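You operate a simulated robot arm through the tools that you are given. There is no shell and no other tool. Be economical: measure what you need, move in short steps, check, and stop when the job is done.

Carry out the task below with a simulated robot arm. There is one attempt and no reset: what you move stays moved.

TASK
Pack the listed blue case with the dry pouch and fold the box shut.
Fine: the brown box on the black mat; a grey foam block pushed down on each end of the case. Set down upright: what you pick out.

It is judged by the outcome, as a careful person would: the job done as asked, and still so three seconds after it is handed in. It fails if anything else is knocked over, pushed out of place, dropped, spilled or broken. Flat cloth is picked up by pressing the open fingertips on it (5 to 10 N) and closing them slowly along it; thin cloth reads only 2 to 8 mm in the jaws.

THE ROBOT
A 7-joint arm with a fingered hand on a trunk, on a base that drives. Base frame: it is fixed to the floor where the robot stands at the start and does not move with it; the origin is under the middle of the robot, x ahead of it, y to its left, z up; the surface under the hand at the start is at about z = 0.8. Lengths are in m, angles in degrees, forces in N, time in s.
With the tool pointing down near the work surface it reaches from about 0.1 to 0.8 m from the robot's upright axis, wherever it stands. Its first joint turns from -143.0 to 143.0 degrees. Places, roughly: back flap of the brown box [0.7, 0.3, 1]; brown box inside [0.6, 0.3, 0.8]; left flap of the brown box [0.6, 0.5, 1]; right flap of the brown box [0.6, 0.1, 1]; white list [1, 0.8, 0.9]. Payload 3 kg.
The tool frame sits at the grasp point between the pads (the TCP): z along the fingers, y along the line on which they close. The tips reach 0.026 m beyond it. Largest opening 0.148 m; the body of the gripper starts 0.073 m behind the TCP. The gripper is a hand of 3 fingers: y runs from the thumb to the fingers, the wrist lies at [0, 0, -0.229] in the tool frame.
Orientation is that of the tool frame in the base frame, as [roll, pitch, yaw] about the fixed x, y, z axes, in that order (R = Rz(yaw) Ry(pitch) Rx(roll)). With the fingers straight down and closing along the base's y, the tool's x points along the base's -x, its y along +y and its z along -z.

THE INTERFACE
- The arm moves only by the tool move_arm. Its argument "increments" is a list of rows, each a list of 2 entries, a list of its own where there are three numbers: the shift along the base's x, y, z in m, then the turn, a rotation vector about the base's x, y, z in degrees. In form: [[[dx, dy, dz], [wx, wy, wz]], ...]. A call has 1 to 8 rows; each row shifts and turns the commanded pose from where the row before left it. Rows are played at 5 a second. More than 0.05 m and 8.6 degrees between two rows, and nothing of the call is played. A pose out of reach is approached as far as the arm can. The call stops where the force on the tool passes 70 N (or 10 N more than at its start, if that is more) or the arm is blocked; 0.2 s more then pass. In this call time passes only in rows, and 0.2 s behind the last. It gives the time, the measured TCP pose, the force on the tool (base axes), the opening and the grip force at its end, in the units of the frame above (readings bear some noise), with the torque about the TCP (base axes, N m) and any sound that the robot's microphone picked up.
- Cameras (640 x 400 px; columns grow to the right, rows downward): "scene" is now at [0.133, 0.0266, 1.8709]; the picture's right is [0.45, -0.89, -0.00], its down [-0.81, -0.41, -0.42] and it looks along [0.37, 0.19, -0.91] (base axes); focal length 292 px, centre (320, 200). "wrist" rides on the gripper at [0.068, -0.039, -0.09] in the tool frame; the picture's right is [0.50, 0.87, 0.00], its down [-0.66, 0.38, -0.65] and it looks along [-0.57, 0.33, 0.76] (tool axes); focal length 222 px, centre (320, 200). There is no depth. A picture from a camera that has moved, and an enlarged one, comes with that camera's place and axes in the base frame and with its lens.
- grab_frame(camera): a new picture of that camera. It takes no simulated time.
- slide_trunk(by): slides the trunk up (or, below 0, down) by that many m; the arm and the scene camera ride with it, the base frame stays. It gives what a move gives, with no picture.
- roll_base(legs): drives the robot by 1 to 6 legs, each [ahead, left, turn to the left] in m, m and degrees, along the robot's own axes; the way and the turn of a leg run together, so that a leg with both is an arc; at most 1.5 m and 180 degrees a leg. The arm and the cameras ride along, it lands a little off, and it stops where it bumps. It gives what a move gives.
- finger_targets(finger1, finger2, thumb_bend): sets how far each is bent, from 0 (flat) to 100 (curled in); at 30 the hand is open as for a grip, at 70 the pads meet at the TCP. One left out holds its place. A second passes; each finger stops where it meets its share of the squeeze, and holds until it gets a number again. It is the only way to open and close the hand. It gives what a move gives, with no picture; readings hold the bend of each and the force on the fingers (four entries, about 0 where the hand has none), thumb and palm.
- pan_tilt(pan, tilt): turns the head with the scene camera to pan (to the left, within 86 degrees either way) and tilt (down, from -29 to 69), counted from straight ahead of the robot. It gives what a move gives.
- inspect(camera, box): a new picture of the part [left, top, right, bottom] of that camera's present view, enlarged. It takes no simulated time.
- close_job(): hands the job in; it is judged then, once.

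Work in short steps. Places have to be worked out from the pictures, the camera data and where the tool is seen: move nearer, look again, correct. Check each grasp and each placing, and mend what went wrong. You have 120 turns and 82 pictures in all, those below and enlarged ones among them. Open the gripper and draw the arm clear of the work before you hand the job in, unless the task says otherwise; then end with one line.

The tools are called by a JSON object that holds its "fn" and its "kwargs". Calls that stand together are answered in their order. move_arm: Moves the arm, as the interface text tells. Its arguments: {"type":"object","properties":{"increments":{"type":"array","items":{"type":"array"}}},"required":["increments"]} The other tools are called the same way: slide_trunk (by) slides the trunk up or down; finger_targets (finger1, finger2, thumb_bend) moves the fingers one by one; roll_base (legs) drives the base; pan_tilt (pan, tilt) turns the head that bears the scene camera; grab_frame (camera) takes a picture; inspect (camera, box) takes an enlarged picture of a part of a camera's view; close_job () hands the job in.

At the start:

```text
clock: 0.0
tool_pos: [0.9023, 0.0587, 1.2023]
ee_rot: [180.0, -0.1, 179.9]
force: [0.3, -0.1, 0.8]
torque: [-0.01, 0.01, 0.02]
grip_width: 0.1474
gripper_force: 0.1
shape: jaw
bend: [30.0, 30.0, 30.0]
finger forces: [0.0, 0.0, 0.0, 0.1, 0.0, 0.1]
trunk travel left (down, up): [-0.825, 0.065]
robot x, y, heading: [-0.0023, -0.0014, 0.1]
head pan, tilt: [26.5, 65.2]
```

scene: 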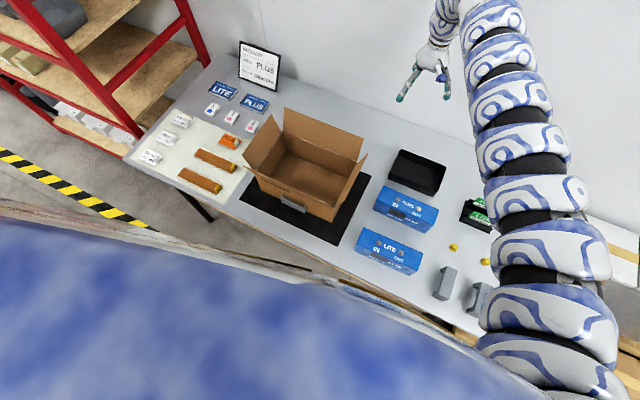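
wrist: 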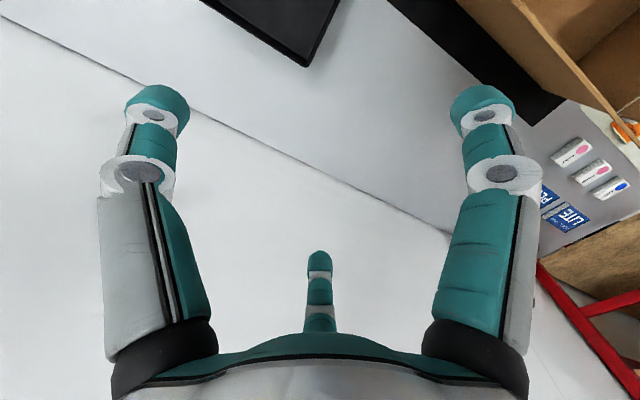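

I start by reading the list and looking closely at the table items.

{"fn": "inspect", "kwargs": {"camera": "scene", "box": [220, 30, 300, 80]}}

{"fn": "inspect", "kwargs": {"camera": "scene", "box": [130, 70, 290, 200]}}

{"fn": "inspect", "kwargs": {"camera": "scene", "box": [340, 130, 520, 330]}}

```text
8.00 times, centred on (260, 55) of scene
camera zoom: at [0.133, 0.0266, 1.8709], right [0.45, -0.89, 0.0], down [-0.81, -0.41, -0.42], along [0.37, 0.19, -0.91], focal length 2337 px, centre (800, 1360)
```

zoom: 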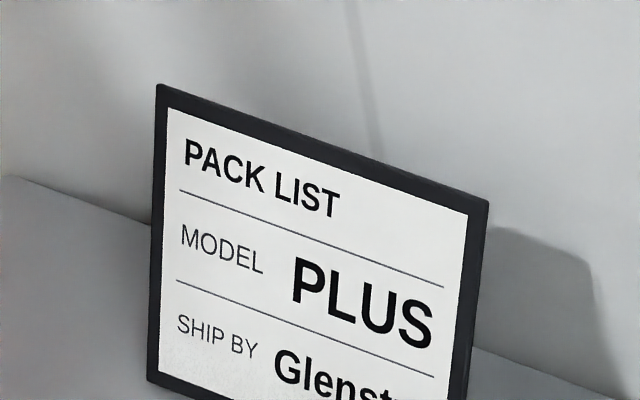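

```text
3.08 times, centred on (210, 135) of scene
camera zoom: at [0.133, 0.0266, 1.8709], right [0.45, -0.89, 0.0], down [-0.81, -0.41, -0.42], along [0.37, 0.19, -0.91], focal length 899 px, centre (658, 400)
```

zoom: 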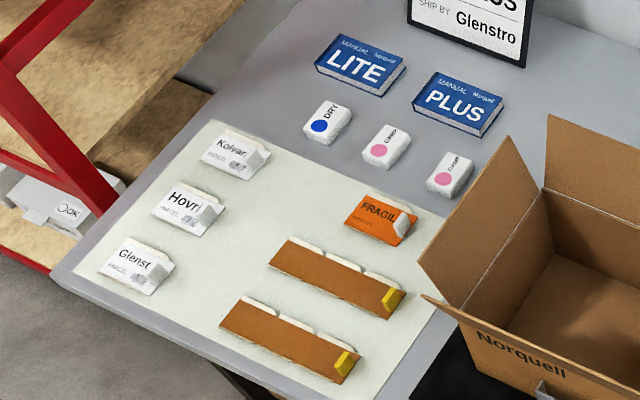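

```text
2.00 times, centred on (430, 230) of scene
camera zoom: at [0.133, 0.0266, 1.8709], right [0.45, -0.89, 0.0], down [-0.81, -0.41, -0.42], along [0.37, 0.19, -0.91], focal length 584 px, centre (100, 140)
```

zoom: 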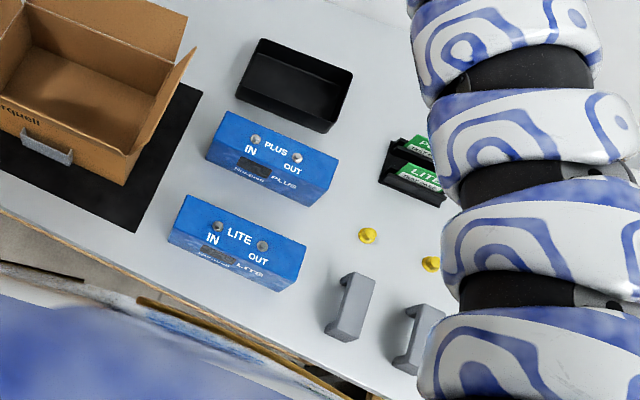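

The list says PLUS; the dry pouch is the blue-dot one. I look closer at the box, then pan right to see the foam blocks.

{"fn": "inspect", "kwargs": {"camera": "scene", "box": [225, 90, 385, 250]}}

{"fn": "pan_tilt", "kwargs": {"pan": -25, "tilt": 62}}

{"fn": "grab_frame", "kwargs": {"camera": "scene"}}

```text
2.50 times, centred on (305, 170) of scene
camera zoom: at [0.133, 0.0266, 1.8709], right [0.45, -0.89, 0.0], down [-0.81, -0.41, -0.42], along [0.37, 0.19, -0.91], focal length 730 px, centre (358, 275)
```

zoom: 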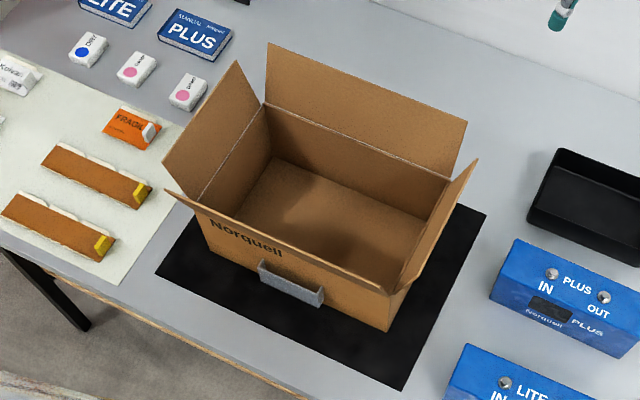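

```text
clock: 1.2
tool_pos: [0.9032, 0.0588, 1.2029]
ee_rot: [180.0, 0.0, 179.9]
force: [0.8, 0.0, 0.6]
torque: [-0.01, 0.01, -0.01]
grip_width: 0.1475
gripper_force: 0.0
shape: jaw
bend: [30.0, 30.0, 30.0]
finger forces: [0.1, 0.1, 0.1, 0.1, 0.0, 0.1]
trunk travel left (down, up): [-0.825, 0.065]
robot x, y, heading: [-0.001, -0.0035, -0.1]
head pan, tilt: [-25.0, 62.0]
```

```text
75 pictures are left
camera scene: at [0.1373, -0.0275, 1.8744], right [-0.42, -0.91, 0.0], down [-0.8, 0.37, -0.47], along [0.43, -0.2, -0.88], focal length 292 px, centre (320, 200)
```

scene: 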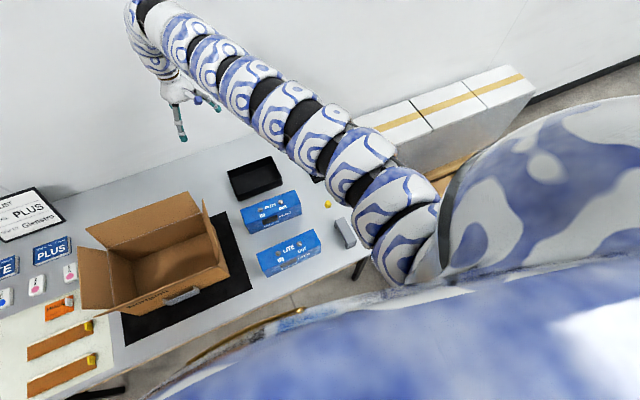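

Front of the box has a grey clip and a narrow front flap. The arm hides the foam; I swing it left above the box to clear the view.

{"fn": "move_arm", "kwargs": {"increments": [[[-0.04, 0.03, 0.01], [0, 0, 0]], [[-0.04, 0.03, 0.01], [0, 0, 0]], [[-0.04, 0.03, 0.01], [0, 0, 0]], [[-0.04, 0.03, 0.01], [0, 0, 0]], [[-0.04, 0.03, 0.01], [0, 0, 0]], [[-0.04, 0.03, 0], [0, 0, 0]], [[-0.04, 0.03, 0], [0, 0, 0]], [[-0.04, 0.03, 0], [0, 0, 0]]]}}

{"fn": "grab_frame", "kwargs": {"camera": "wrist"}}

{"fn": "grab_frame", "kwargs": {"camera": "scene"}}

```text
refused: row 1 steps farther than a row can; nothing moved
```

```text
74 pictures are left
camera wrist: at [0.8341, 0.0202, 1.292], right [-0.5, 0.87, 0.0], down [0.66, 0.38, 0.65], along [0.57, 0.33, -0.76], focal length 222 px, centre (320, 200)
```

wrist: 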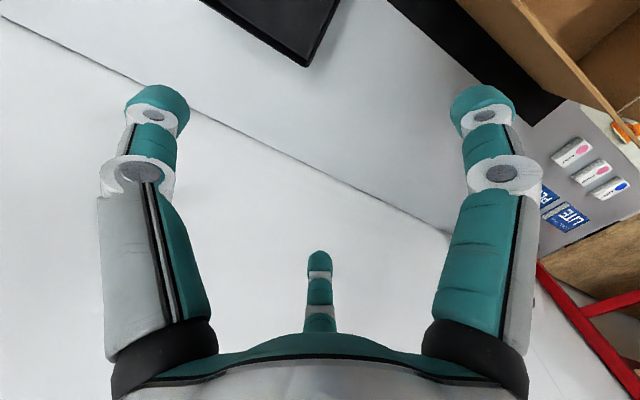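

```text
73 pictures are left
camera scene: at [0.1373, -0.0275, 1.8744], right [-0.42, -0.91, 0.0], down [-0.8, 0.37, -0.47], along [0.43, -0.2, -0.88], focal length 292 px, centre (320, 200)
```

scene: 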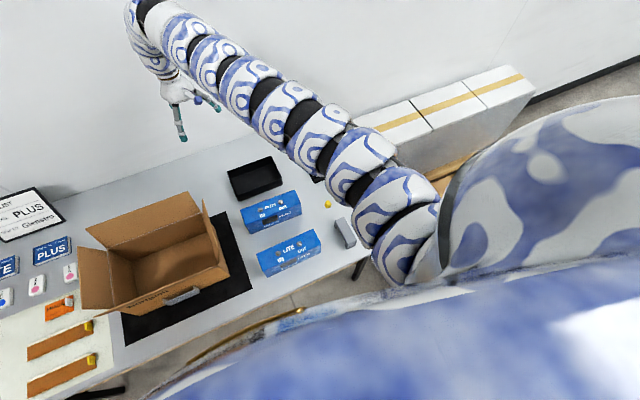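

I redo the arm move with shorter steps.

{"fn": "move_arm", "kwargs": {"increments": [[[-0.035, 0.03, 0.01], [0, 0, 0]], [[-0.035, 0.03, 0.01], [0, 0, 0]], [[-0.035, 0.03, 0.01], [0, 0, 0]], [[-0.035, 0.03, 0.01], [0, 0, 0]], [[-0.035, 0.03, 0.01], [0, 0, 0]], [[-0.035, 0.03, 0], [0, 0, 0]], [[-0.035, 0.03, 0], [0, 0, 0]], [[-0.035, 0.03, 0], [0, 0, 0]]]}}

{"fn": "move_arm", "kwargs": {"increments": [[[-0.035, 0.03, 0.0], [0, 0, 0]], [[-0.035, 0.03, 0.0], [0, 0, 0]], [[-0.035, 0.03, 0], [0, 0, 0]], [[-0.035, 0.03, 0], [0, 0, 0]], [[0, 0.03, 0], [0, 0, 0]]]}}

{"fn": "grab_frame", "kwargs": {"camera": "scene"}}

```text
clock: 3.0
tool_pos: [0.7017, 0.2357, 1.2509]
ee_rot: [179.9, 0.0, -179.9]
force: [0.5, 0.6, -0.5]
torque: [-0.01, -0.01, 0.03]
grip_width: 0.1481
gripper_force: 0.1
shape: jaw
bend: [30.0, 30.0, 30.0]
finger forces: [0.0, 0.0, 0.0, 0.0, 0.1, 0.0]
out of reach, approached as far as the arm can: row 6, 7, 8
trunk travel left (down, up): [-0.825, 0.065]
robot x, y, heading: [-0.0027, 0.0011, 0.3]
head pan, tilt: [-25.0, 62.0]
```

```text
clock: 4.2
tool_pos: [0.598, 0.3904, 1.2545]
ee_rot: [-179.9, -0.1, 179.9]
force: [1.6, 0.8, -0.3]
torque: [0.01, 0.0, 0.01]
grip_width: 0.1479
gripper_force: 0.2
shape: jaw
bend: [30.0, 30.0, 30.0]
finger forces: [0.0, 0.0, 0.0, 0.1, 0.0, 0.0]
out of reach, approached as far as the arm can: row 1, 4
trunk travel left (down, up): [-0.825, 0.065]
robot x, y, heading: [0.0014, 0.0006, -0.2]
head pan, tilt: [-25.0, 62.0]
```

```text
72 pictures are left
camera scene: at [0.1377, -0.0268, 1.8744], right [-0.42, -0.91, 0.0], down [-0.8, 0.37, -0.47], along [0.42, -0.2, -0.88], focal length 292 px, centre (320, 200)
```

scene: 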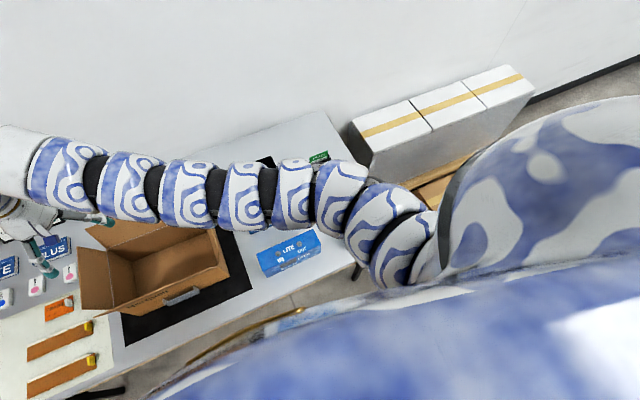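

I bring the hand over to the right side to look at the foam blocks with the wrist camera.

{"fn": "move_arm", "kwargs": {"increments": [[[-0.018, -0.045, 0], [0, 0, 0]], [[-0.018, -0.045, 0], [0, 0, 0]], [[-0.018, -0.045, 0], [0, 0, 0]], [[-0.018, -0.045, 0], [0, 0, 0]], [[-0.018, -0.045, 0], [0, 0, 0]], [[-0.018, -0.045, 0], [0, 0, 0]], [[-0.018, -0.045, 0], [0, 0, 0]], [[-0.018, -0.045, 0], [0, 0, 0]]]}}

{"fn": "move_arm", "kwargs": {"increments": [[[-0.018, -0.045, 0], [0, 0, 0]], [[-0.018, -0.045, 0], [0, 0, 0]], [[-0.018, -0.045, 0], [0, 0, 0]], [[-0.018, -0.045, 0], [0, 0, 0]], [[-0.018, -0.045, 0], [0, 0, 0]], [[-0.018, -0.045, 0], [0, 0, 0]], [[-0.018, -0.045, 0], [0, 0, 0]], [[-0.018, -0.045, 0], [0, 0, 0]]]}}

{"fn": "grab_frame", "kwargs": {"camera": "wrist"}}

{"fn": "grab_frame", "kwargs": {"camera": "scene"}}

```text
clock: 6.0
tool_pos: [0.5867, 0.3616, 1.2565]
ee_rot: [180.0, 0.0, 180.0]
force: [0.5, 0.3, -0.4]
torque: [0.02, 0.03, 0.01]
grip_width: 0.148
gripper_force: 0.1
shape: jaw
bend: [30.0, 30.0, 30.0]
finger forces: [0.0, 0.0, 0.1, 0.0, 0.1, 0.0]
out of reach, approached as far as the arm can: row 1, 2, 3, 4, 5, 6, 7, 8
trunk travel left (down, up): [-0.825, 0.065]
robot x, y, heading: [0.003, 0.0019, 0.3]
head pan, tilt: [-25.0, 62.0]
```

```text
clock: 7.8
tool_pos: [0.5859, 0.3618, 1.2557]
ee_rot: [179.9, 0.0, 179.9]
force: [0.2, 0.1, 0.2]
torque: [0.01, -0.02, -0.01]
grip_width: 0.148
gripper_force: 0.2
shape: jaw
bend: [30.0, 30.0, 30.0]
finger forces: [0.0, 0.1, 0.1, 0.0, 0.1, 0.2]
out of reach, approached as far as the arm can: row 1, 2, 3, 4, 5, 6, 7, 8
trunk travel left (down, up): [-0.825, 0.065]
robot x, y, heading: [-0.0009, -0.0024, 0.0]
head pan, tilt: [-25.0, 62.0]
```

```text
71 pictures are left
camera wrist: at [0.5187, 0.3232, 1.3449], right [-0.5, 0.87, 0.0], down [0.66, 0.38, 0.65], along [0.57, 0.33, -0.76], focal length 222 px, centre (320, 200)
```

wrist: 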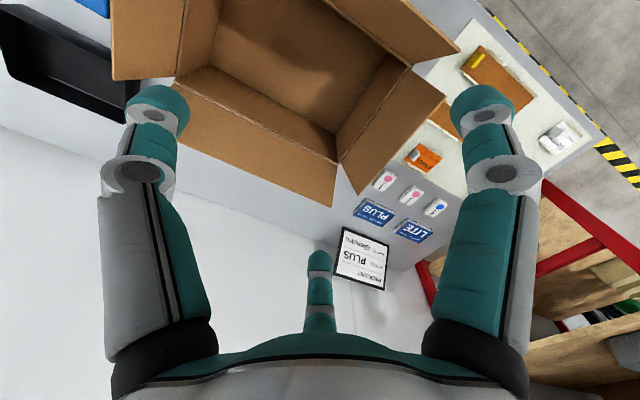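

```text
70 pictures are left
camera scene: at [0.1372, -0.0275, 1.8744], right [-0.42, -0.91, 0.0], down [-0.8, 0.37, -0.47], along [0.43, -0.2, -0.88], focal length 292 px, centre (320, 200)
```

scene: 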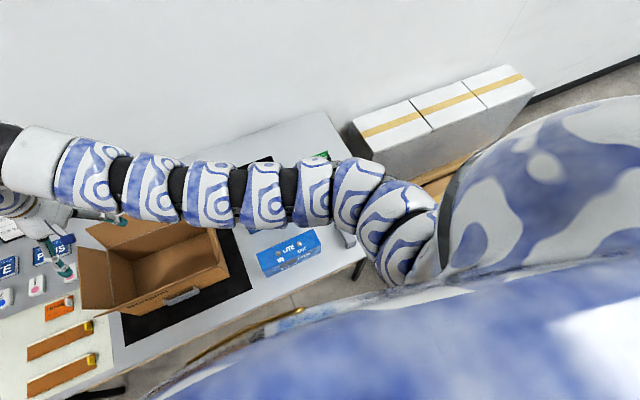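

The arm hit a reach limit on the way; I test a move back and downward in small steps.

{"fn": "move_arm", "kwargs": {"increments": [[[0, -0.03, -0.02], [0, 0, 0]], [[0, -0.03, -0.02], [0, 0, 0]]]}}

```text
clock: 8.4
tool_pos: [0.587, 0.3619, 1.2564]
ee_rot: [-180.0, 0.0, -180.0]
force: [1.2, -0.2, -0.1]
torque: [0.02, -0.01, 0.01]
grip_width: 0.1477
gripper_force: 0.1
shape: jaw
bend: [30.0, 30.0, 30.0]
finger forces: [0.1, 0.1, 0.1, 0.0, 0.0, 0.0]
out of reach, approached as far as the arm can: row 1, 2
trunk travel left (down, up): [-0.825, 0.065]
robot x, y, heading: [-0.0022, 0.0012, -0.2]
head pan, tilt: [-25.0, 62.0]
```

I test the opposite direction to learn whether the commanded pose accumulated.

{"fn": "move_arm", "kwargs": {"increments": [[[0.03, 0.03, 0], [0, 0, 0]], [[0.03, 0.03, 0.0], [0, 0, 0]]]}}

```text
clock: 9.0
tool_pos: [0.6482, 0.4213, 1.255]
ee_rot: [179.9, 0.0, -179.9]
force: [0.4, -0.1, 0.1]
torque: [-0.02, 0.03, 0.01]
grip_width: 0.1478
gripper_force: 0.0
shape: jaw
bend: [30.0, 30.0, 30.0]
finger forces: [0.0, 0.0, 0.0, 0.0, 0.1, 0.1]
trunk travel left (down, up): [-0.825, 0.065]
robot x, y, heading: [0.0028, -0.0024, 0.0]
head pan, tilt: [-25.0, 62.0]
```

Commands don't accumulate; it's a near-side limit at this height. I swing around at a larger radius towards the right side.

{"fn": "move_arm", "kwargs": {"increments": [[[0.015, -0.045, 0], [0, 0, 0]], [[0.015, -0.045, 0], [0, 0, 0]], [[0.015, -0.045, 0], [0, 0, 0]], [[0.015, -0.045, 0], [0, 0, 0]], [[0.015, -0.045, 0], [0, 0, 0]], [[0.01, -0.045, 0], [0, 0, 0]], [[0.01, -0.045, 0], [0, 0, 0]], [[0, -0.045, 0], [0, 0, 0]]]}}

{"fn": "move_arm", "kwargs": {"increments": [[[0, -0.045, 0], [0, 0, 0]], [[0, -0.045, 0], [0, 0, 0]], [[0, -0.045, 0], [0, 0, 0]], [[0, -0.045, 0], [0, 0, 0]], [[-0.01, -0.045, 0], [0, 0, 0]], [[-0.01, -0.045, -0.01], [0, 0, 0]], [[-0.02, -0.04, -0.02], [0, 0, 0]], [[-0.02, -0.03, -0.03], [0, 0, 0]]]}}

{"fn": "grab_frame", "kwargs": {"camera": "scene"}}

```text
clock: 10.8
tool_pos: [0.718, 0.2109, 1.2551]
ee_rot: [-179.9, 0.0, -180.0]
force: [0.4, -0.9, 0.1]
torque: [-0.01, 0.04, -0.01]
grip_width: 0.1479
gripper_force: 0.1
shape: jaw
bend: [30.0, 30.0, 30.0]
finger forces: [0.1, 0.0, 0.0, 0.0, 0.0, 0.0]
out of reach, approached as far as the arm can: row 5, 6, 7, 8
trunk travel left (down, up): [-0.825, 0.065]
robot x, y, heading: [-0.0009, 0.0016, -0.1]
head pan, tilt: [-25.0, 62.0]
```

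```text
clock: 12.6
tool_pos: [0.7228, 0.2009, 1.2211]
ee_rot: [180.0, -0.1, 180.0]
force: [0.5, -1.1, 0.4]
torque: [-0.02, 0.02, -0.01]
grip_width: 0.148
gripper_force: 0.1
shape: jaw
bend: [30.0, 30.0, 30.0]
finger forces: [0.0, 0.0, 0.0, 0.0, 0.0, 0.0]
out of reach, approached as far as the arm can: row 1, 2, 3, 4, 5, 6, 7, 8
trunk travel left (down, up): [-0.825, 0.065]
robot x, y, heading: [-0.0066, 0.0025, 0.1]
head pan, tilt: [-25.0, 62.0]
```

```text
69 pictures are left
camera scene: at [0.1377, -0.0273, 1.8743], right [-0.42, -0.91, 0.0], down [-0.8, 0.37, -0.47], along [0.43, -0.2, -0.88], focal length 292 px, centre (320, 200)
```

scene: 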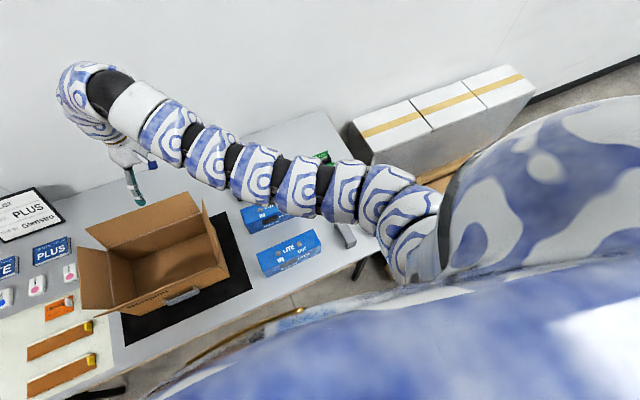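

The limit is distance from the shoulder at this height; lower heights allow nearer reach. I go out over the free back of the table, lower, and then draw in on the right side.

{"fn": "move_arm", "kwargs": {"increments": [[[0.035, -0.03, 0], [0, 0, 0]], [[0.035, -0.03, 0], [0, 0, 0]], [[0.035, -0.03, 0], [0, 0, 0]], [[0.03, -0.035, 0], [0, 0, 0]], [[0.02, -0.04, 0], [0, 0, 0]], [[0.0, -0.045, 0], [0, 0, 0]], [[0, -0.045, 0], [0, 0, 0]], [[0, -0.045, 0], [0, 0, 0]]]}}

{"fn": "move_arm", "kwargs": {"increments": [[[0, -0.02, -0.04], [0, 0, 0]], [[0, -0.02, -0.04], [0, 0, 0]], [[0, -0.02, -0.04], [0, 0, 0]], [[0, -0.02, -0.03], [0, 0, 0]], [[-0.045, -0.01, 0], [0, 0, 0]], [[-0.045, -0.01, 0], [0, 0, 0]], [[-0.045, -0.01, 0], [0, 0, 0]], [[-0.045, 0, 0], [0, 0, 0]]]}}

{"fn": "grab_frame", "kwargs": {"camera": "scene"}}

```text
clock: 14.4
tool_pos: [0.8772, -0.0998, 1.2198]
ee_rot: [179.9, 0.0, 180.0]
force: [0.1, -0.1, -0.3]
torque: [0.03, 0.02, 0.0]
grip_width: 0.1479
gripper_force: 0.0
shape: jaw
bend: [30.0, 30.0, 30.0]
finger forces: [0.1, 0.0, 0.0, 0.1, 0.0, 0.1]
trunk travel left (down, up): [-0.825, 0.065]
robot x, y, heading: [-0.0022, -0.0, 0.2]
head pan, tilt: [-25.0, 62.0]
```

```text
clock: 16.2
tool_pos: [0.7607, -0.2046, 1.0328]
ee_rot: [-179.8, -0.1, -179.9]
force: [1.0, 0.5, -1.4]
torque: [-0.01, 0.04, -0.04]
grip_width: 0.1481
gripper_force: 0.0
shape: jaw
bend: [30.0, 30.0, 30.0]
finger forces: [0.0, 0.0, 0.0, 0.1, 0.0, 0.0]
out of reach, approached as far as the arm can: row 6, 7, 8
trunk travel left (down, up): [-0.825, 0.065]
robot x, y, heading: [-0.0032, 0.0022, 0.1]
head pan, tilt: [-25.0, 62.0]
```

```text
68 pictures are left
camera scene: at [0.1389, -0.0244, 1.8743], right [-0.42, -0.91, 0.0], down [-0.8, 0.37, -0.47], along [0.42, -0.2, -0.88], focal length 292 px, centre (320, 200)
```

scene: 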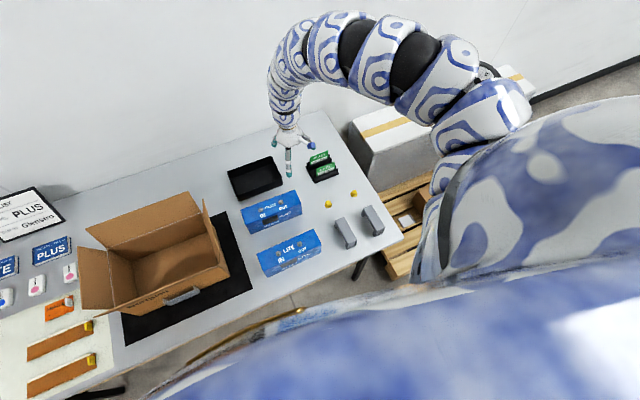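

Clear view now. I enlarge the case/foam area and the box.

{"fn": "inspect", "kwargs": {"camera": "scene", "box": [220, 140, 400, 290]}}

{"fn": "inspect", "kwargs": {"camera": "scene", "box": [70, 180, 260, 340]}}

```text
2.67 times, centred on (310, 215) of scene
camera zoom: at [0.1389, -0.0244, 1.8743], right [-0.42, -0.91, 0.0], down [-0.8, 0.37, -0.47], along [0.42, -0.2, -0.88], focal length 779 px, centre (347, 160)
```

zoom: 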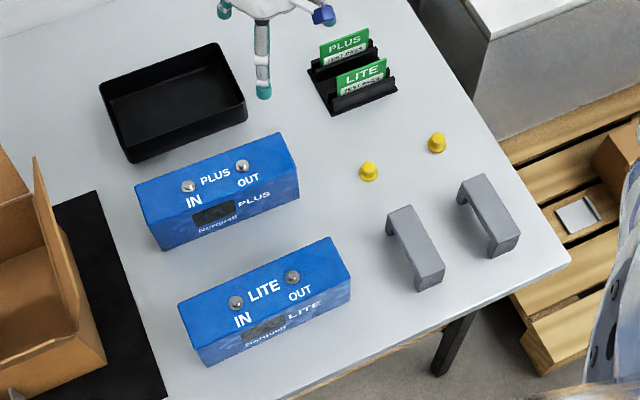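

```text
2.50 times, centred on (165, 260) of scene
camera zoom: at [0.1389, -0.0244, 1.8743], right [-0.42, -0.91, 0.0], down [-0.8, 0.37, -0.47], along [0.42, -0.2, -0.88], focal length 730 px, centre (708, 50)
```

zoom: 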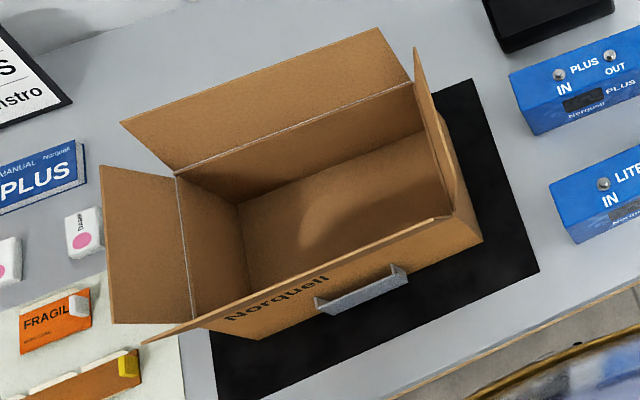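

Foam blocks are U-saddles at about (0.46,-0.28) and (0.46,-0.39), long axis along x; the PLUS case is at about (0.68,-0.06). I drive back 0.2 m so this zone lies at the arm's comfortable distance.

{"fn": "roll_base", "kwargs": {"legs": [[-0.2, 0, 0]]}}

{"fn": "move_arm", "kwargs": {"increments": [[[-0.03, -0.03, -0.02], [0, 0, 0]], [[-0.03, -0.03, -0.02], [0, 0, 0]], [[-0.03, -0.02, -0.02], [0, 0, 0]]]}}

{"fn": "grab_frame", "kwargs": {"camera": "wrist"}}

{"fn": "grab_frame", "kwargs": {"camera": "scene"}}

```text
clock: 17.8
tool_pos: [0.5582, -0.2067, 1.0337]
ee_rot: [-180.0, -0.1, 179.9]
force: [0.7, 1.1, -0.3]
torque: [0.01, 0.01, -0.01]
grip_width: 0.1479
gripper_force: 0.1
shape: jaw
bend: [30.0, 30.0, 30.0]
finger forces: [0.0, 0.0, 0.1, 0.0, 0.1, 0.1]
trunk travel left (down, up): [-0.825, 0.065]
robot x, y, heading: [-0.1998, -0.0025, -0.2]
head pan, tilt: [-25.0, 62.0]
```

```text
clock: 18.6
tool_pos: [0.5296, -0.2935, 1.0099]
ee_rot: [179.9, -0.3, -180.0]
force: [0.4, 0.3, 0.9]
torque: [-0.01, 0.01, 0.03]
grip_width: 0.1482
gripper_force: 0.0
shape: jaw
bend: [30.0, 30.0, 30.0]
finger forces: [0.0, 0.1, 0.0, 0.0, 0.1, 0.0]
out of reach, approached as far as the arm can: row 1, 2, 3
trunk travel left (down, up): [-0.825, 0.065]
robot x, y, heading: [-0.1998, -0.0017, -0.0]
head pan, tilt: [-25.0, 62.0]
```

```text
65 pictures are left
camera wrist: at [0.4614, -0.3327, 1.0991], right [-0.5, 0.87, 0.0], down [0.66, 0.38, 0.65], along [0.56, 0.33, -0.76], focal length 222 px, centre (320, 200)
```

wrist: 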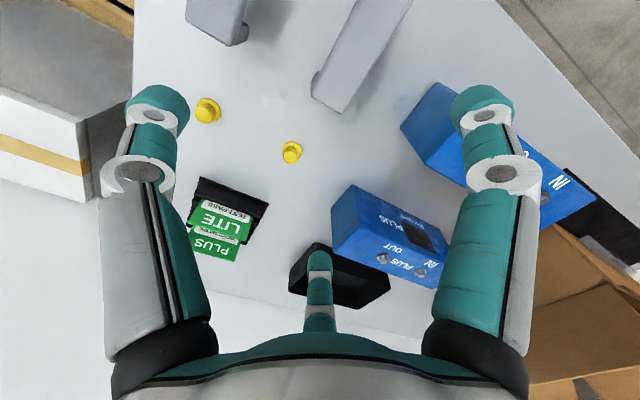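

```text
64 pictures are left
camera scene: at [-0.0636, -0.0283, 1.8744], right [-0.42, -0.91, 0.0], down [-0.8, 0.37, -0.47], along [0.43, -0.2, -0.88], focal length 292 px, centre (320, 200)
```

scene: 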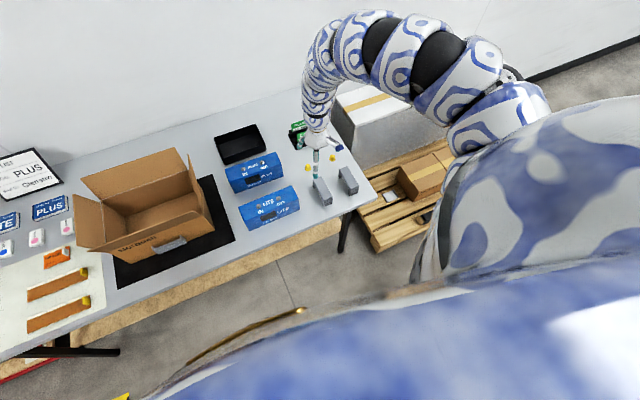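

The hand is a three-finger radial hand (thumb on -y, fingers on +y, spread in x). I test whether I can draw in nearer at lower height, toward foam 1.

{"fn": "move_arm", "kwargs": {"increments": [[[0, 0.005, -0.02], [0, 0, 0]], [[-0.02, 0.005, -0.01], [0, 0, 0]], [[-0.03, 0, 0], [0, 0, 0]], [[-0.03, 0, 0], [0, 0, 0]]]}}

{"fn": "inspect", "kwargs": {"camera": "scene", "box": [220, 110, 380, 230]}}

```text
clock: 19.6
tool_pos: [0.5189, -0.2855, 0.986]
ee_rot: [180.0, -0.2, 179.9]
force: [-0.6, -0.8, -0.1]
torque: [0.0, 0.0, 0.03]
grip_width: 0.1481
gripper_force: 0.0
shape: jaw
bend: [30.0, 30.0, 30.0]
finger forces: [0.0, 0.0, 0.1, 0.1, 0.1, 0.0]
out of reach, approached as far as the arm can: row 2, 3, 4
trunk travel left (down, up): [-0.825, 0.065]
robot x, y, heading: [-0.2018, 0.0037, 0.1]
head pan, tilt: [-25.0, 62.0]
```

```text
3.33 times, centred on (300, 170) of scene
camera zoom: at [-0.0634, -0.0276, 1.8744], right [-0.42, -0.91, 0.0], down [-0.8, 0.37, -0.47], along [0.43, -0.2, -0.88], focal length 974 px, centre (387, 300)
```

zoom: 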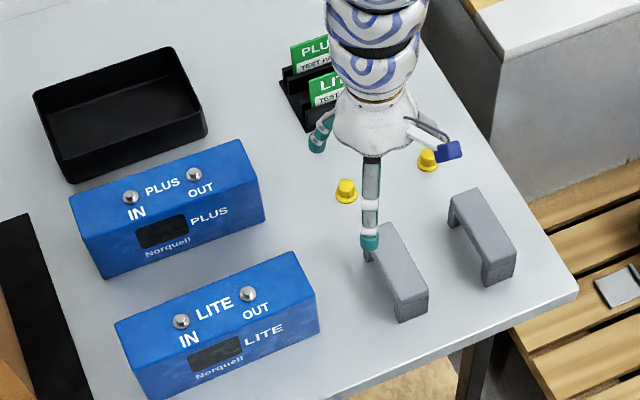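

Foam 2 centre ≈ (0.47,-0.403), foam 1 ≈ (0.471,-0.289), ~0.104×0.038×0.067 m. I take foam 2 first (clear of foam 1); test reach with lower height while shifting over it.

{"fn": "move_arm", "kwargs": {"increments": [[[0, -0.04, -0.02], [0, 0, 0]], [[0, -0.04, -0.02], [0, 0, 0]], [[-0.01, -0.037, -0.01], [0, 0, 0]], [[-0.02, 0, 0], [0, 0, 0]], [[-0.02, 0, 0], [0, 0, 0]]]}}

```text
clock: 20.8
tool_pos: [0.468, -0.4035, 0.9349]
ee_rot: [-180.0, -0.1, 180.0]
force: [-0.2, 0.4, 0.0]
torque: [-0.03, -0.03, -0.03]
grip_width: 0.1477
gripper_force: 0.0
shape: jaw
bend: [30.0, 30.0, 30.0]
finger forces: [0.1, 0.1, 0.0, 0.0, 0.0, 0.1]
trunk travel left (down, up): [-0.825, 0.065]
robot x, y, heading: [-0.1975, 0.0032, -0.2]
head pan, tilt: [-25.0, 62.0]
```

Reachable. I check alignment above foam 2.

{"fn": "grab_frame", "kwargs": {"camera": "wrist"}}

{"fn": "inspect", "kwargs": {"camera": "scene", "box": [280, 110, 400, 230]}}

```text
62 pictures are left
camera wrist: at [0.4001, -0.4418, 1.0231], right [-0.5, 0.87, 0.0], down [0.66, 0.38, 0.65], along [0.56, 0.33, -0.76], focal length 222 px, centre (320, 200)
```

wrist: 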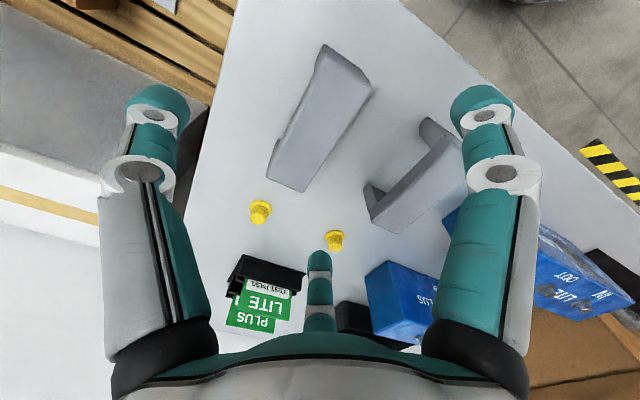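

```text
3.33 times, centred on (340, 170) of scene
camera zoom: at [-0.0639, -0.0283, 1.8744], right [-0.42, -0.91, 0.0], down [-0.8, 0.37, -0.47], along [0.43, -0.2, -0.88], focal length 974 px, centre (253, 300)
```

zoom: 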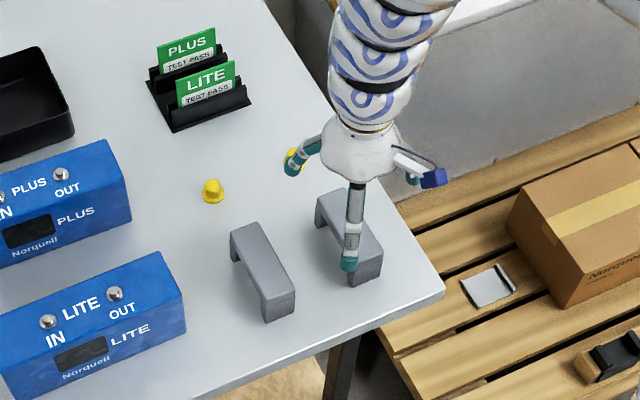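

Wrist view puts foam 2's centre at about (0.467,-0.407). I lower over it and close slowly.

{"fn": "move_arm", "kwargs": {"increments": [[[0, -0.003, -0.03], [0, 0, 0]], [[0, 0, -0.034], [0, 0, 0]]]}}

{"fn": "finger_targets", "kwargs": {"finger1": 75, "finger2": 75, "thumb_bend": 75}}

{"fn": "inspect", "kwargs": {"camera": "scene", "box": [310, 130, 390, 210]}}

{"fn": "grab_frame", "kwargs": {"camera": "wrist"}}

```text
clock: 21.4
tool_pos: [0.4684, -0.4053, 0.8694]
ee_rot: [-180.0, -0.2, 180.0]
force: [-0.1, -0.3, -0.5]
torque: [0.01, 0.01, 0.0]
grip_width: 0.1481
gripper_force: 0.0
shape: jaw
bend: [30.0, 30.0, 30.0]
finger forces: [0.0, 0.1, 0.0, 0.1, 0.0, 0.1]
trunk travel left (down, up): [-0.825, 0.065]
robot x, y, heading: [-0.1988, 0.0027, 0.0]
head pan, tilt: [-25.0, 62.0]
```

```text
clock: 22.4
tool_pos: [0.4694, -0.4052, 0.8717]
ee_rot: [179.9, -0.2, 179.9]
force: [-0.1, 0.8, -1.4]
torque: [-0.02, -0.03, 0.0]
grip_width: 0.039
gripper_force: 18.6
shape: fingers
bend: [58.0, 58.0, 62.0]
finger forces: [9.2, 9.3, 0.0, 0.1, 19.6, 0.0]
trunk travel left (down, up): [-0.825, 0.065]
robot x, y, heading: [-0.2034, -0.0038, 0.2]
head pan, tilt: [-25.0, 62.0]
```

```text
5.00 times, centred on (350, 170) of scene
camera zoom: at [-0.0632, -0.0278, 1.8744], right [-0.42, -0.91, 0.0], down [-0.8, 0.37, -0.47], along [0.43, -0.2, -0.88], focal length 1460 px, centre (170, 350)
```

zoom: 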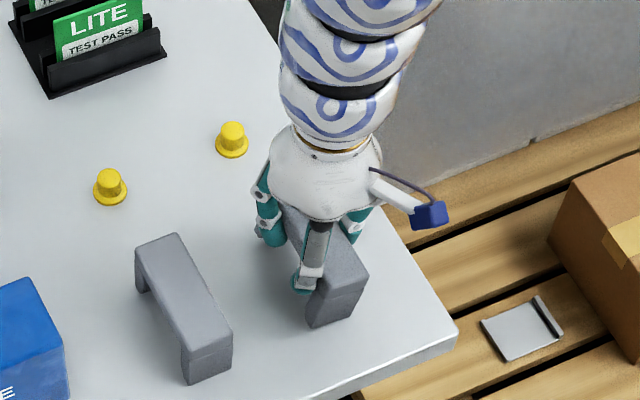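

```text
59 pictures are left
camera wrist: at [0.4012, -0.4442, 0.9599], right [-0.5, 0.87, 0.0], down [0.66, 0.38, 0.65], along [0.56, 0.33, -0.76], focal length 222 px, centre (320, 200)
```

wrist: 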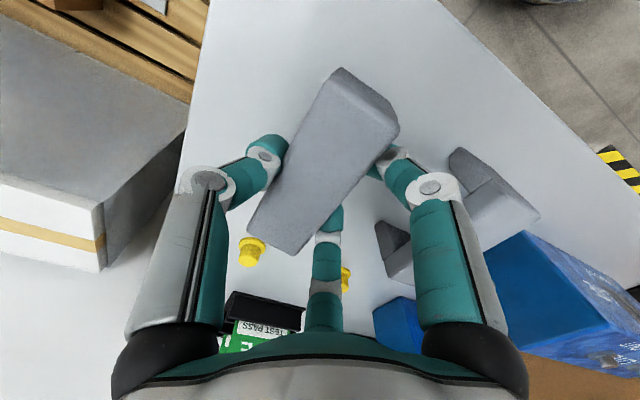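

Grip is firm on foam 2 (39 mm). I lift it and carry it toward the right end of the PLUS case at about (0.657,-0.154).

{"fn": "move_arm", "kwargs": {"increments": [[[0, 0, 0.03], [0, 0, 0]], [[0, 0, 0.04], [0, 0, 0]], [[0, 0, 0.04], [0, 0, 0]], [[0.02, 0.03, 0.02], [0, 0, 0]], [[0.03, 0.038, 0], [0, 0, 0]], [[0.03, 0.038, 0], [0, 0, 0]], [[0.03, 0.038, 0], [0, 0, 0]], [[0.03, 0.038, 0], [0, 0, 0]]]}}

{"fn": "move_arm", "kwargs": {"increments": [[[0.03, 0.038, 0], [0, 0, 0]], [[0.018, 0.031, 0], [0, 0, 0]]]}}

{"fn": "grab_frame", "kwargs": {"camera": "wrist"}}

{"fn": "inspect", "kwargs": {"camera": "scene", "box": [200, 80, 360, 230]}}

```text
clock: 24.2
tool_pos: [0.6126, -0.227, 0.9788]
ee_rot: [-179.9, -0.2, 179.9]
force: [-0.2, 1.1, -1.0]
torque: [-0.02, 0.02, -0.02]
grip_width: 0.0384
gripper_force: 18.5
shape: fingers
bend: [58.0, 59.0, 63.0]
finger forces: [8.7, 9.1, 0.0, 0.1, 18.9, 0.1]
out of reach, approached as far as the arm can: row 3, 4
trunk travel left (down, up): [-0.825, 0.065]
robot x, y, heading: [-0.1987, 0.0027, 0.1]
head pan, tilt: [-25.0, 62.0]
```

```text
clock: 24.8
tool_pos: [0.66, -0.1588, 0.9784]
ee_rot: [-180.0, -0.1, 179.8]
force: [-0.2, -0.5, -0.7]
torque: [0.0, 0.0, 0.0]
grip_width: 0.0379
gripper_force: 18.2
shape: fingers
bend: [58.0, 59.0, 63.0]
finger forces: [8.6, 8.9, 0.0, 0.0, 18.8, 0.1]
trunk travel left (down, up): [-0.825, 0.065]
robot x, y, heading: [-0.2019, -0.0016, -0.2]
head pan, tilt: [-25.0, 62.0]
```

```text
58 pictures are left
camera wrist: at [0.5918, -0.1967, 1.0679], right [-0.5, 0.87, 0.0], down [0.66, 0.38, 0.65], along [0.57, 0.32, -0.76], focal length 222 px, centre (320, 200)
```

wrist: 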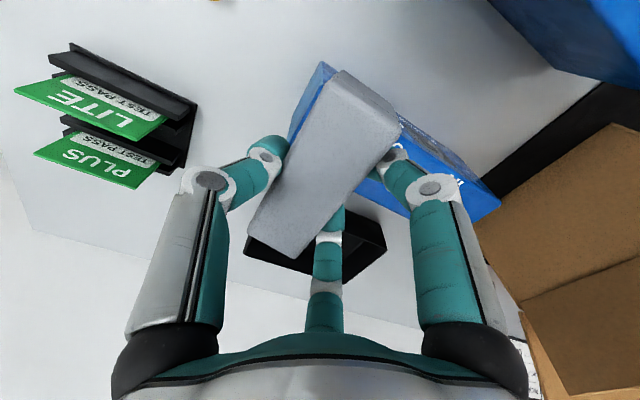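

```text
2.67 times, centred on (280, 155) of scene
camera zoom: at [-0.0635, -0.0279, 1.8744], right [-0.42, -0.91, 0.0], down [-0.8, 0.37, -0.47], along [0.43, -0.2, -0.88], focal length 779 px, centre (427, 320)
```

zoom: 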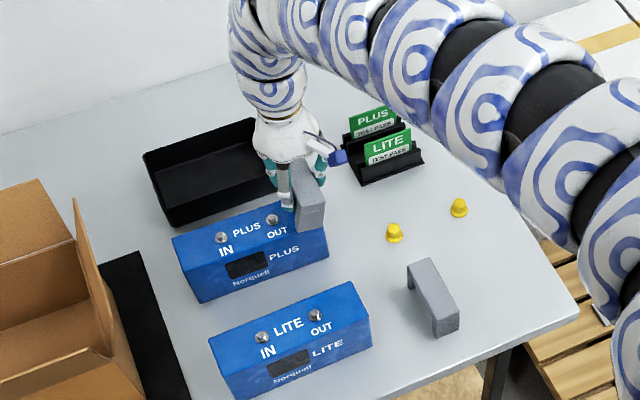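

Foam is held centred on the TCP. I zoom in on the case end to fix its edges precisely.

{"fn": "inspect", "kwargs": {"camera": "scene", "box": [235, 135, 335, 205]}}

```text
5.71 times, centred on (285, 170) of scene
camera zoom: at [-0.0635, -0.0279, 1.8744], right [-0.42, -0.91, 0.0], down [-0.8, 0.37, -0.47], along [0.43, -0.2, -0.88], focal length 1669 px, centre (520, 371)
```

zoom: 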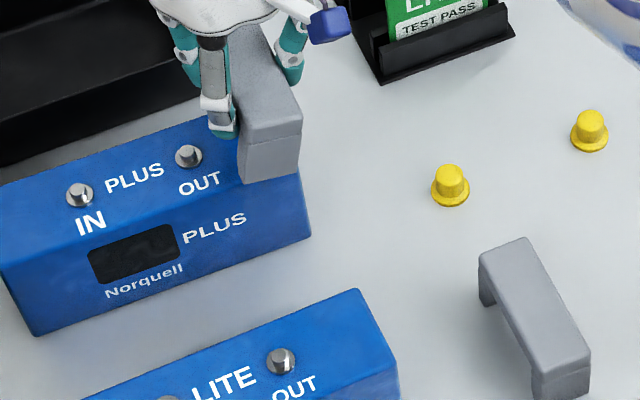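

Case top ≈0.89, width ≈0.07, yawed about -2°. I turn -2°, shift 4 mm and lower gradually, watching force.

{"fn": "move_arm", "kwargs": {"increments": [[[0, 0.003, 0], [0, 0, -1.9]], [[0, 0, -0.01], [0, 0, 0]], [[0, 0, -0.01], [0, 0, 0]], [[0, 0, -0.008], [0, 0, 0]]]}}

{"fn": "inspect", "kwargs": {"camera": "scene", "box": [235, 135, 335, 205]}}

```text
clock: 25.8
tool_pos: [0.6621, -0.1538, 0.9514]
ee_rot: [-180.0, -0.1, 177.9]
force: [-1.2, 0.4, 0.4]
torque: [0.02, 0.09, 0.0]
grip_width: 0.0358
gripper_force: 18.4
shape: fingers
bend: [59.0, 59.0, 63.0]
finger forces: [8.3, 9.5, 0.1, 0.0, 18.7, 0.0]
trunk travel left (down, up): [-0.825, 0.065]
robot x, y, heading: [-0.1989, -0.0009, -0.0]
head pan, tilt: [-25.0, 62.0]
```

```text
5.71 times, centred on (285, 170) of scene
camera zoom: at [-0.0632, -0.0275, 1.8744], right [-0.42, -0.91, 0.0], down [-0.8, 0.37, -0.47], along [0.43, -0.2, -0.88], focal length 1669 px, centre (520, 371)
```

zoom: 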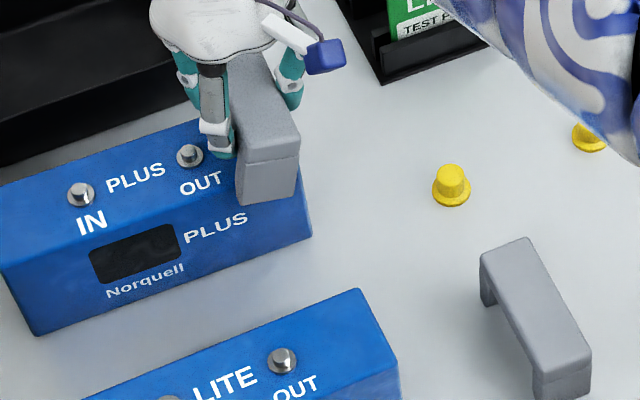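

The front leg is passing down the case front freely. I continue down.

{"fn": "move_arm", "kwargs": {"increments": [[[0, 0, -0.008], [0, 0, 0]], [[0, 0, -0.008], [0, 0, 0]], [[0, 0, -0.008], [0, 0, 0]]]}}

```text
clock: 26.6
tool_pos: [0.6607, -0.1538, 0.9306]
ee_rot: [179.9, 0.1, 178.1]
force: [-4.8, 0.6, 28.6]
torque: [0.48, 0.34, -0.06]
grip_width: 0.0355
gripper_force: 33.2
shape: fingers
bend: [58.0, 59.0, 63.0]
finger forces: [23.3, 22.4, 0.0, 0.0, 20.1, 0.0]
trunk travel left (down, up): [-0.825, 0.065]
robot x, y, heading: [-0.202, -0.0009, -0.1]
head pan, tilt: [-25.0, 62.0]
```

28 N contact now; I look to see whether it's fingers or foam.

{"fn": "inspect", "kwargs": {"camera": "scene", "box": [235, 135, 335, 205]}}

{"fn": "inspect", "kwargs": {"camera": "wrist", "box": [220, 40, 520, 240]}}

```text
5.71 times, centred on (285, 170) of scene
camera zoom: at [-0.0666, -0.0271, 1.8752], right [-0.42, -0.91, 0.0], down [-0.8, 0.37, -0.47], along [0.43, -0.2, -0.88], focal length 1669 px, centre (520, 371)
```

zoom: 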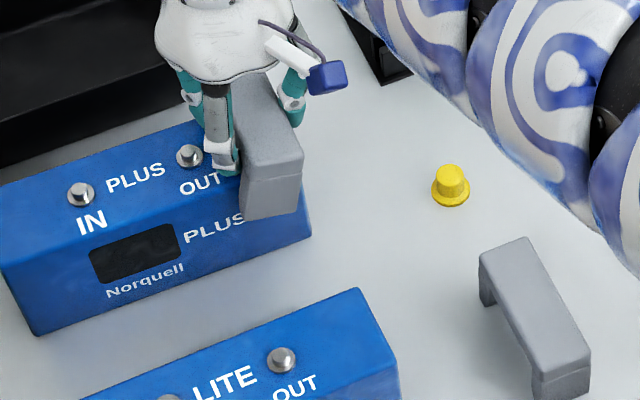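

```text
2.00 times, centred on (370, 140) of wrist
camera zoom: at [0.5918, -0.19, 1.0207], right [-0.47, 0.88, 0.0], down [0.67, 0.36, 0.66], along [0.58, 0.31, -0.75], focal length 444 px, centre (220, 320)
```

zoom: 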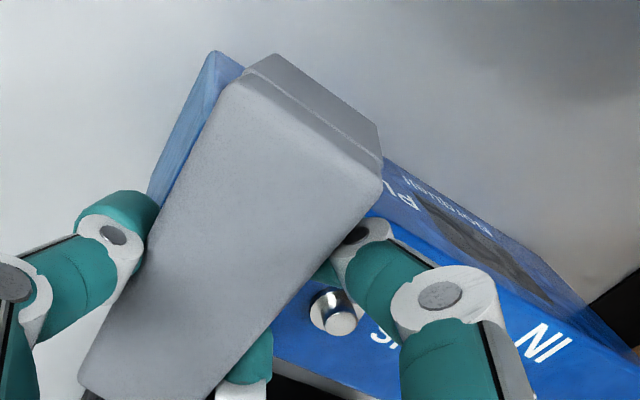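

The fingertips touch the case top; foam is partly seated. I release slightly, rise, and will push it down with the closed fist.

{"fn": "finger_targets", "kwargs": {"finger1": 48, "finger2": 48, "thumb_bend": 48}}

{"fn": "move_arm", "kwargs": {"increments": [[[0, 0, 0.03], [0, 0, 0]], [[0, 0, 0.03], [0, 0, 0]]]}}

{"fn": "finger_targets", "kwargs": {"finger1": 72, "finger2": 72, "thumb_bend": 72}}

{"fn": "grab_frame", "kwargs": {"camera": "wrist"}}

{"fn": "inspect", "kwargs": {"camera": "scene", "box": [235, 135, 335, 205]}}

```text
clock: 27.6
tool_pos: [0.6604, -0.1535, 0.9297]
ee_rot: [-180.0, 0.1, 178.1]
force: [2.7, 3.5, 37.2]
torque: [0.68, -0.41, -0.04]
grip_width: 0.056
gripper_force: 18.5
shape: fingers
bend: [54.0, 50.0, 48.0]
finger forces: [14.3, 22.3, 0.1, 0.0, 0.0, 0.0]
trunk travel left (down, up): [-0.825, 0.065]
robot x, y, heading: [-0.2012, 0.0027, -0.1]
head pan, tilt: [-25.0, 62.0]
```

```text
clock: 28.2
tool_pos: [0.6623, -0.1521, 0.9895]
ee_rot: [-180.0, -0.3, 178.2]
force: [0.2, 0.2, -0.3]
torque: [0.0, -0.03, -0.01]
grip_width: 0.0683
gripper_force: 0.1
shape: fingers
bend: [48.0, 48.0, 48.0]
finger forces: [0.1, 0.0, 0.0, 0.0, 0.0, 0.1]
trunk travel left (down, up): [-0.825, 0.065]
robot x, y, heading: [-0.1987, 0.0005, 0.2]
head pan, tilt: [-25.0, 62.0]
```

```text
clock: 29.2
tool_pos: [0.6624, -0.153, 0.989]
ee_rot: [-180.0, -0.3, 178.0]
force: [-0.5, -0.4, -0.4]
torque: [-0.01, 0.0, 0.01]
grip_width: 0.0
gripper_force: 0.0
shape: fingers
bend: [71.0, 71.0, 71.0]
finger forces: [0.1, 0.0, 0.0, 0.0, 0.1, 0.0]
trunk travel left (down, up): [-0.825, 0.065]
robot x, y, heading: [-0.1977, 0.0022, -0.0]
head pan, tilt: [-25.0, 62.0]
```

```text
52 pictures are left
camera wrist: at [0.5928, -0.1896, 1.0779], right [-0.47, 0.88, 0.0], down [0.67, 0.36, 0.65], along [0.57, 0.31, -0.76], focal length 222 px, centre (320, 200)
```

wrist: 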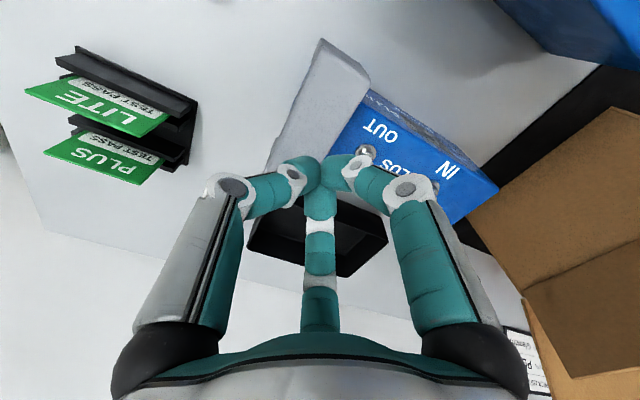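

```text
5.71 times, centred on (285, 170) of scene
camera zoom: at [-0.0631, -0.0277, 1.8744], right [-0.42, -0.91, 0.0], down [-0.8, 0.37, -0.47], along [0.43, -0.2, -0.88], focal length 1669 px, centre (520, 371)
```

zoom: 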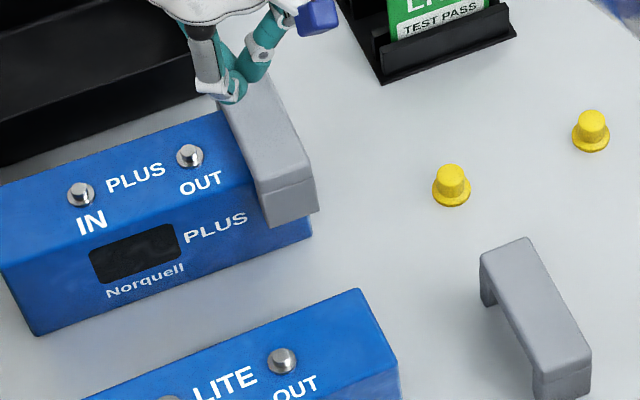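

Foam sits straddling the end with a few mm overhang, about 17 mm above seated. I push down at its centre with the closed fingers.

{"fn": "move_arm", "kwargs": {"increments": [[[-0.002, -0.003, -0.02], [0, 0, 0]], [[0, 0, -0.01], [0, 0, 0]], [[0, 0, -0.006], [0, 0, 0]], [[0, 0, -0.006], [0, 0, 0]], [[0, 0, -0.005], [0, 0, 0]]]}}

```text
clock: 30.4
tool_pos: [0.6599, -0.156, 0.9464]
ee_rot: [-179.9, 0.2, 178.0]
force: [-3.7, -2.3, 33.4]
torque: [-0.12, 0.11, 0.0]
grip_width: 0.0001
gripper_force: 21.0
shape: fingers
bend: [72.0, 72.0, 72.0]
finger forces: [11.3, 10.2, 0.0, 0.0, 20.2, 0.0]
trunk travel left (down, up): [-0.825, 0.065]
robot x, y, heading: [-0.2041, 0.0022, -0.1]
head pan, tilt: [-25.0, 62.0]
```

Contact at 33 N; I press further.

{"fn": "move_arm", "kwargs": {"increments": [[[0, 0, -0.005], [0, 0, 0]], [[0, 0, -0.005], [0, 0, 0]], [[0, 0, -0.005], [0, 0, 0]], [[0, 0, -0.005], [0, 0, 0]]]}}

{"fn": "inspect", "kwargs": {"camera": "scene", "box": [235, 135, 335, 205]}}

```text
clock: 30.9
tool_pos: [0.6633, -0.157, 0.9446]
ee_rot: [-179.9, 0.6, 177.9]
force: [-16.1, -0.6, 46.2]
torque: [-0.07, 0.58, -0.05]
grip_width: 0.0
gripper_force: 30.5
shape: fingers
bend: [74.0, 72.0, 73.0]
finger forces: [21.2, 13.9, 0.0, 0.0, 26.1, 0.0]
trunk travel left (down, up): [-0.825, 0.065]
robot x, y, heading: [-0.2001, -0.0022, -0.1]
head pan, tilt: [-25.0, 62.0]
stopped in row 2: the force on the tool passed its limit at 75 N (the readings are from after the stop); the commanded pose is now the measured one
```

```text
5.71 times, centred on (285, 170) of scene
camera zoom: at [-0.0695, -0.0269, 1.8752], right [-0.42, -0.91, 0.0], down [-0.8, 0.37, -0.47], along [0.43, -0.2, -0.88], focal length 1669 px, centre (520, 371)
```

zoom: 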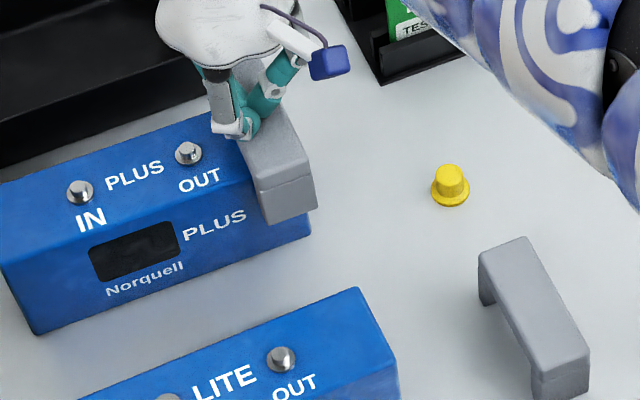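

75 N resisted: probably seated. I rise and examine foam 1's profile and the seated one with a close zoom.

{"fn": "move_arm", "kwargs": {"increments": [[[0, 0, 0.03], [0, 0, 0]], [[0, 0, 0.035], [0, 0, 0]]]}}

{"fn": "inspect", "kwargs": {"camera": "scene", "box": [270, 150, 350, 210]}}

{"fn": "grab_frame", "kwargs": {"camera": "wrist"}}

```text
clock: 31.5
tool_pos: [0.6615, -0.1576, 1.0011]
ee_rot: [-180.0, 0.1, 177.9]
force: [-0.1, -0.3, -0.6]
torque: [-0.01, -0.02, 0.03]
grip_width: 0.0001
gripper_force: 0.1
shape: fingers
bend: [71.0, 71.0, 71.0]
finger forces: [0.0, 0.1, 0.0, 0.1, 0.0, 0.1]
trunk travel left (down, up): [-0.825, 0.065]
robot x, y, heading: [-0.1985, 0.0021, 0.0]
head pan, tilt: [-25.0, 62.0]
```

```text
6.67 times, centred on (310, 180) of scene
camera zoom: at [-0.0629, -0.0277, 1.8741], right [-0.42, -0.91, 0.0], down [-0.8, 0.37, -0.47], along [0.42, -0.2, -0.88], focal length 1947 px, centre (387, 333)
```

zoom: 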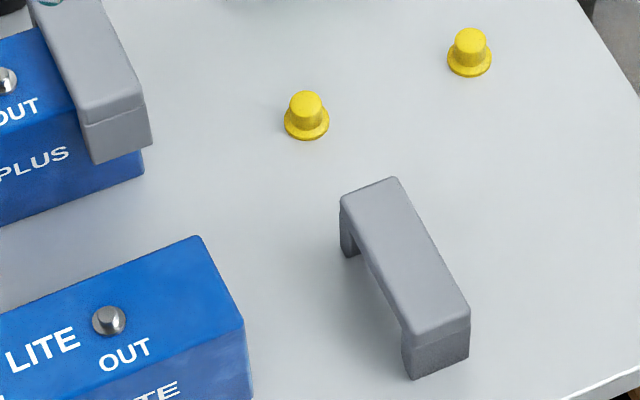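

```text
48 pictures are left
camera wrist: at [0.5923, -0.1936, 1.0902], right [-0.47, 0.88, 0.0], down [0.67, 0.36, 0.65], along [0.58, 0.31, -0.76], focal length 222 px, centre (320, 200)
```

wrist: 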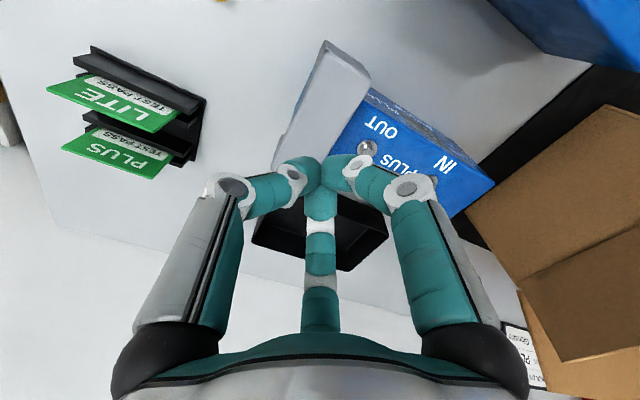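

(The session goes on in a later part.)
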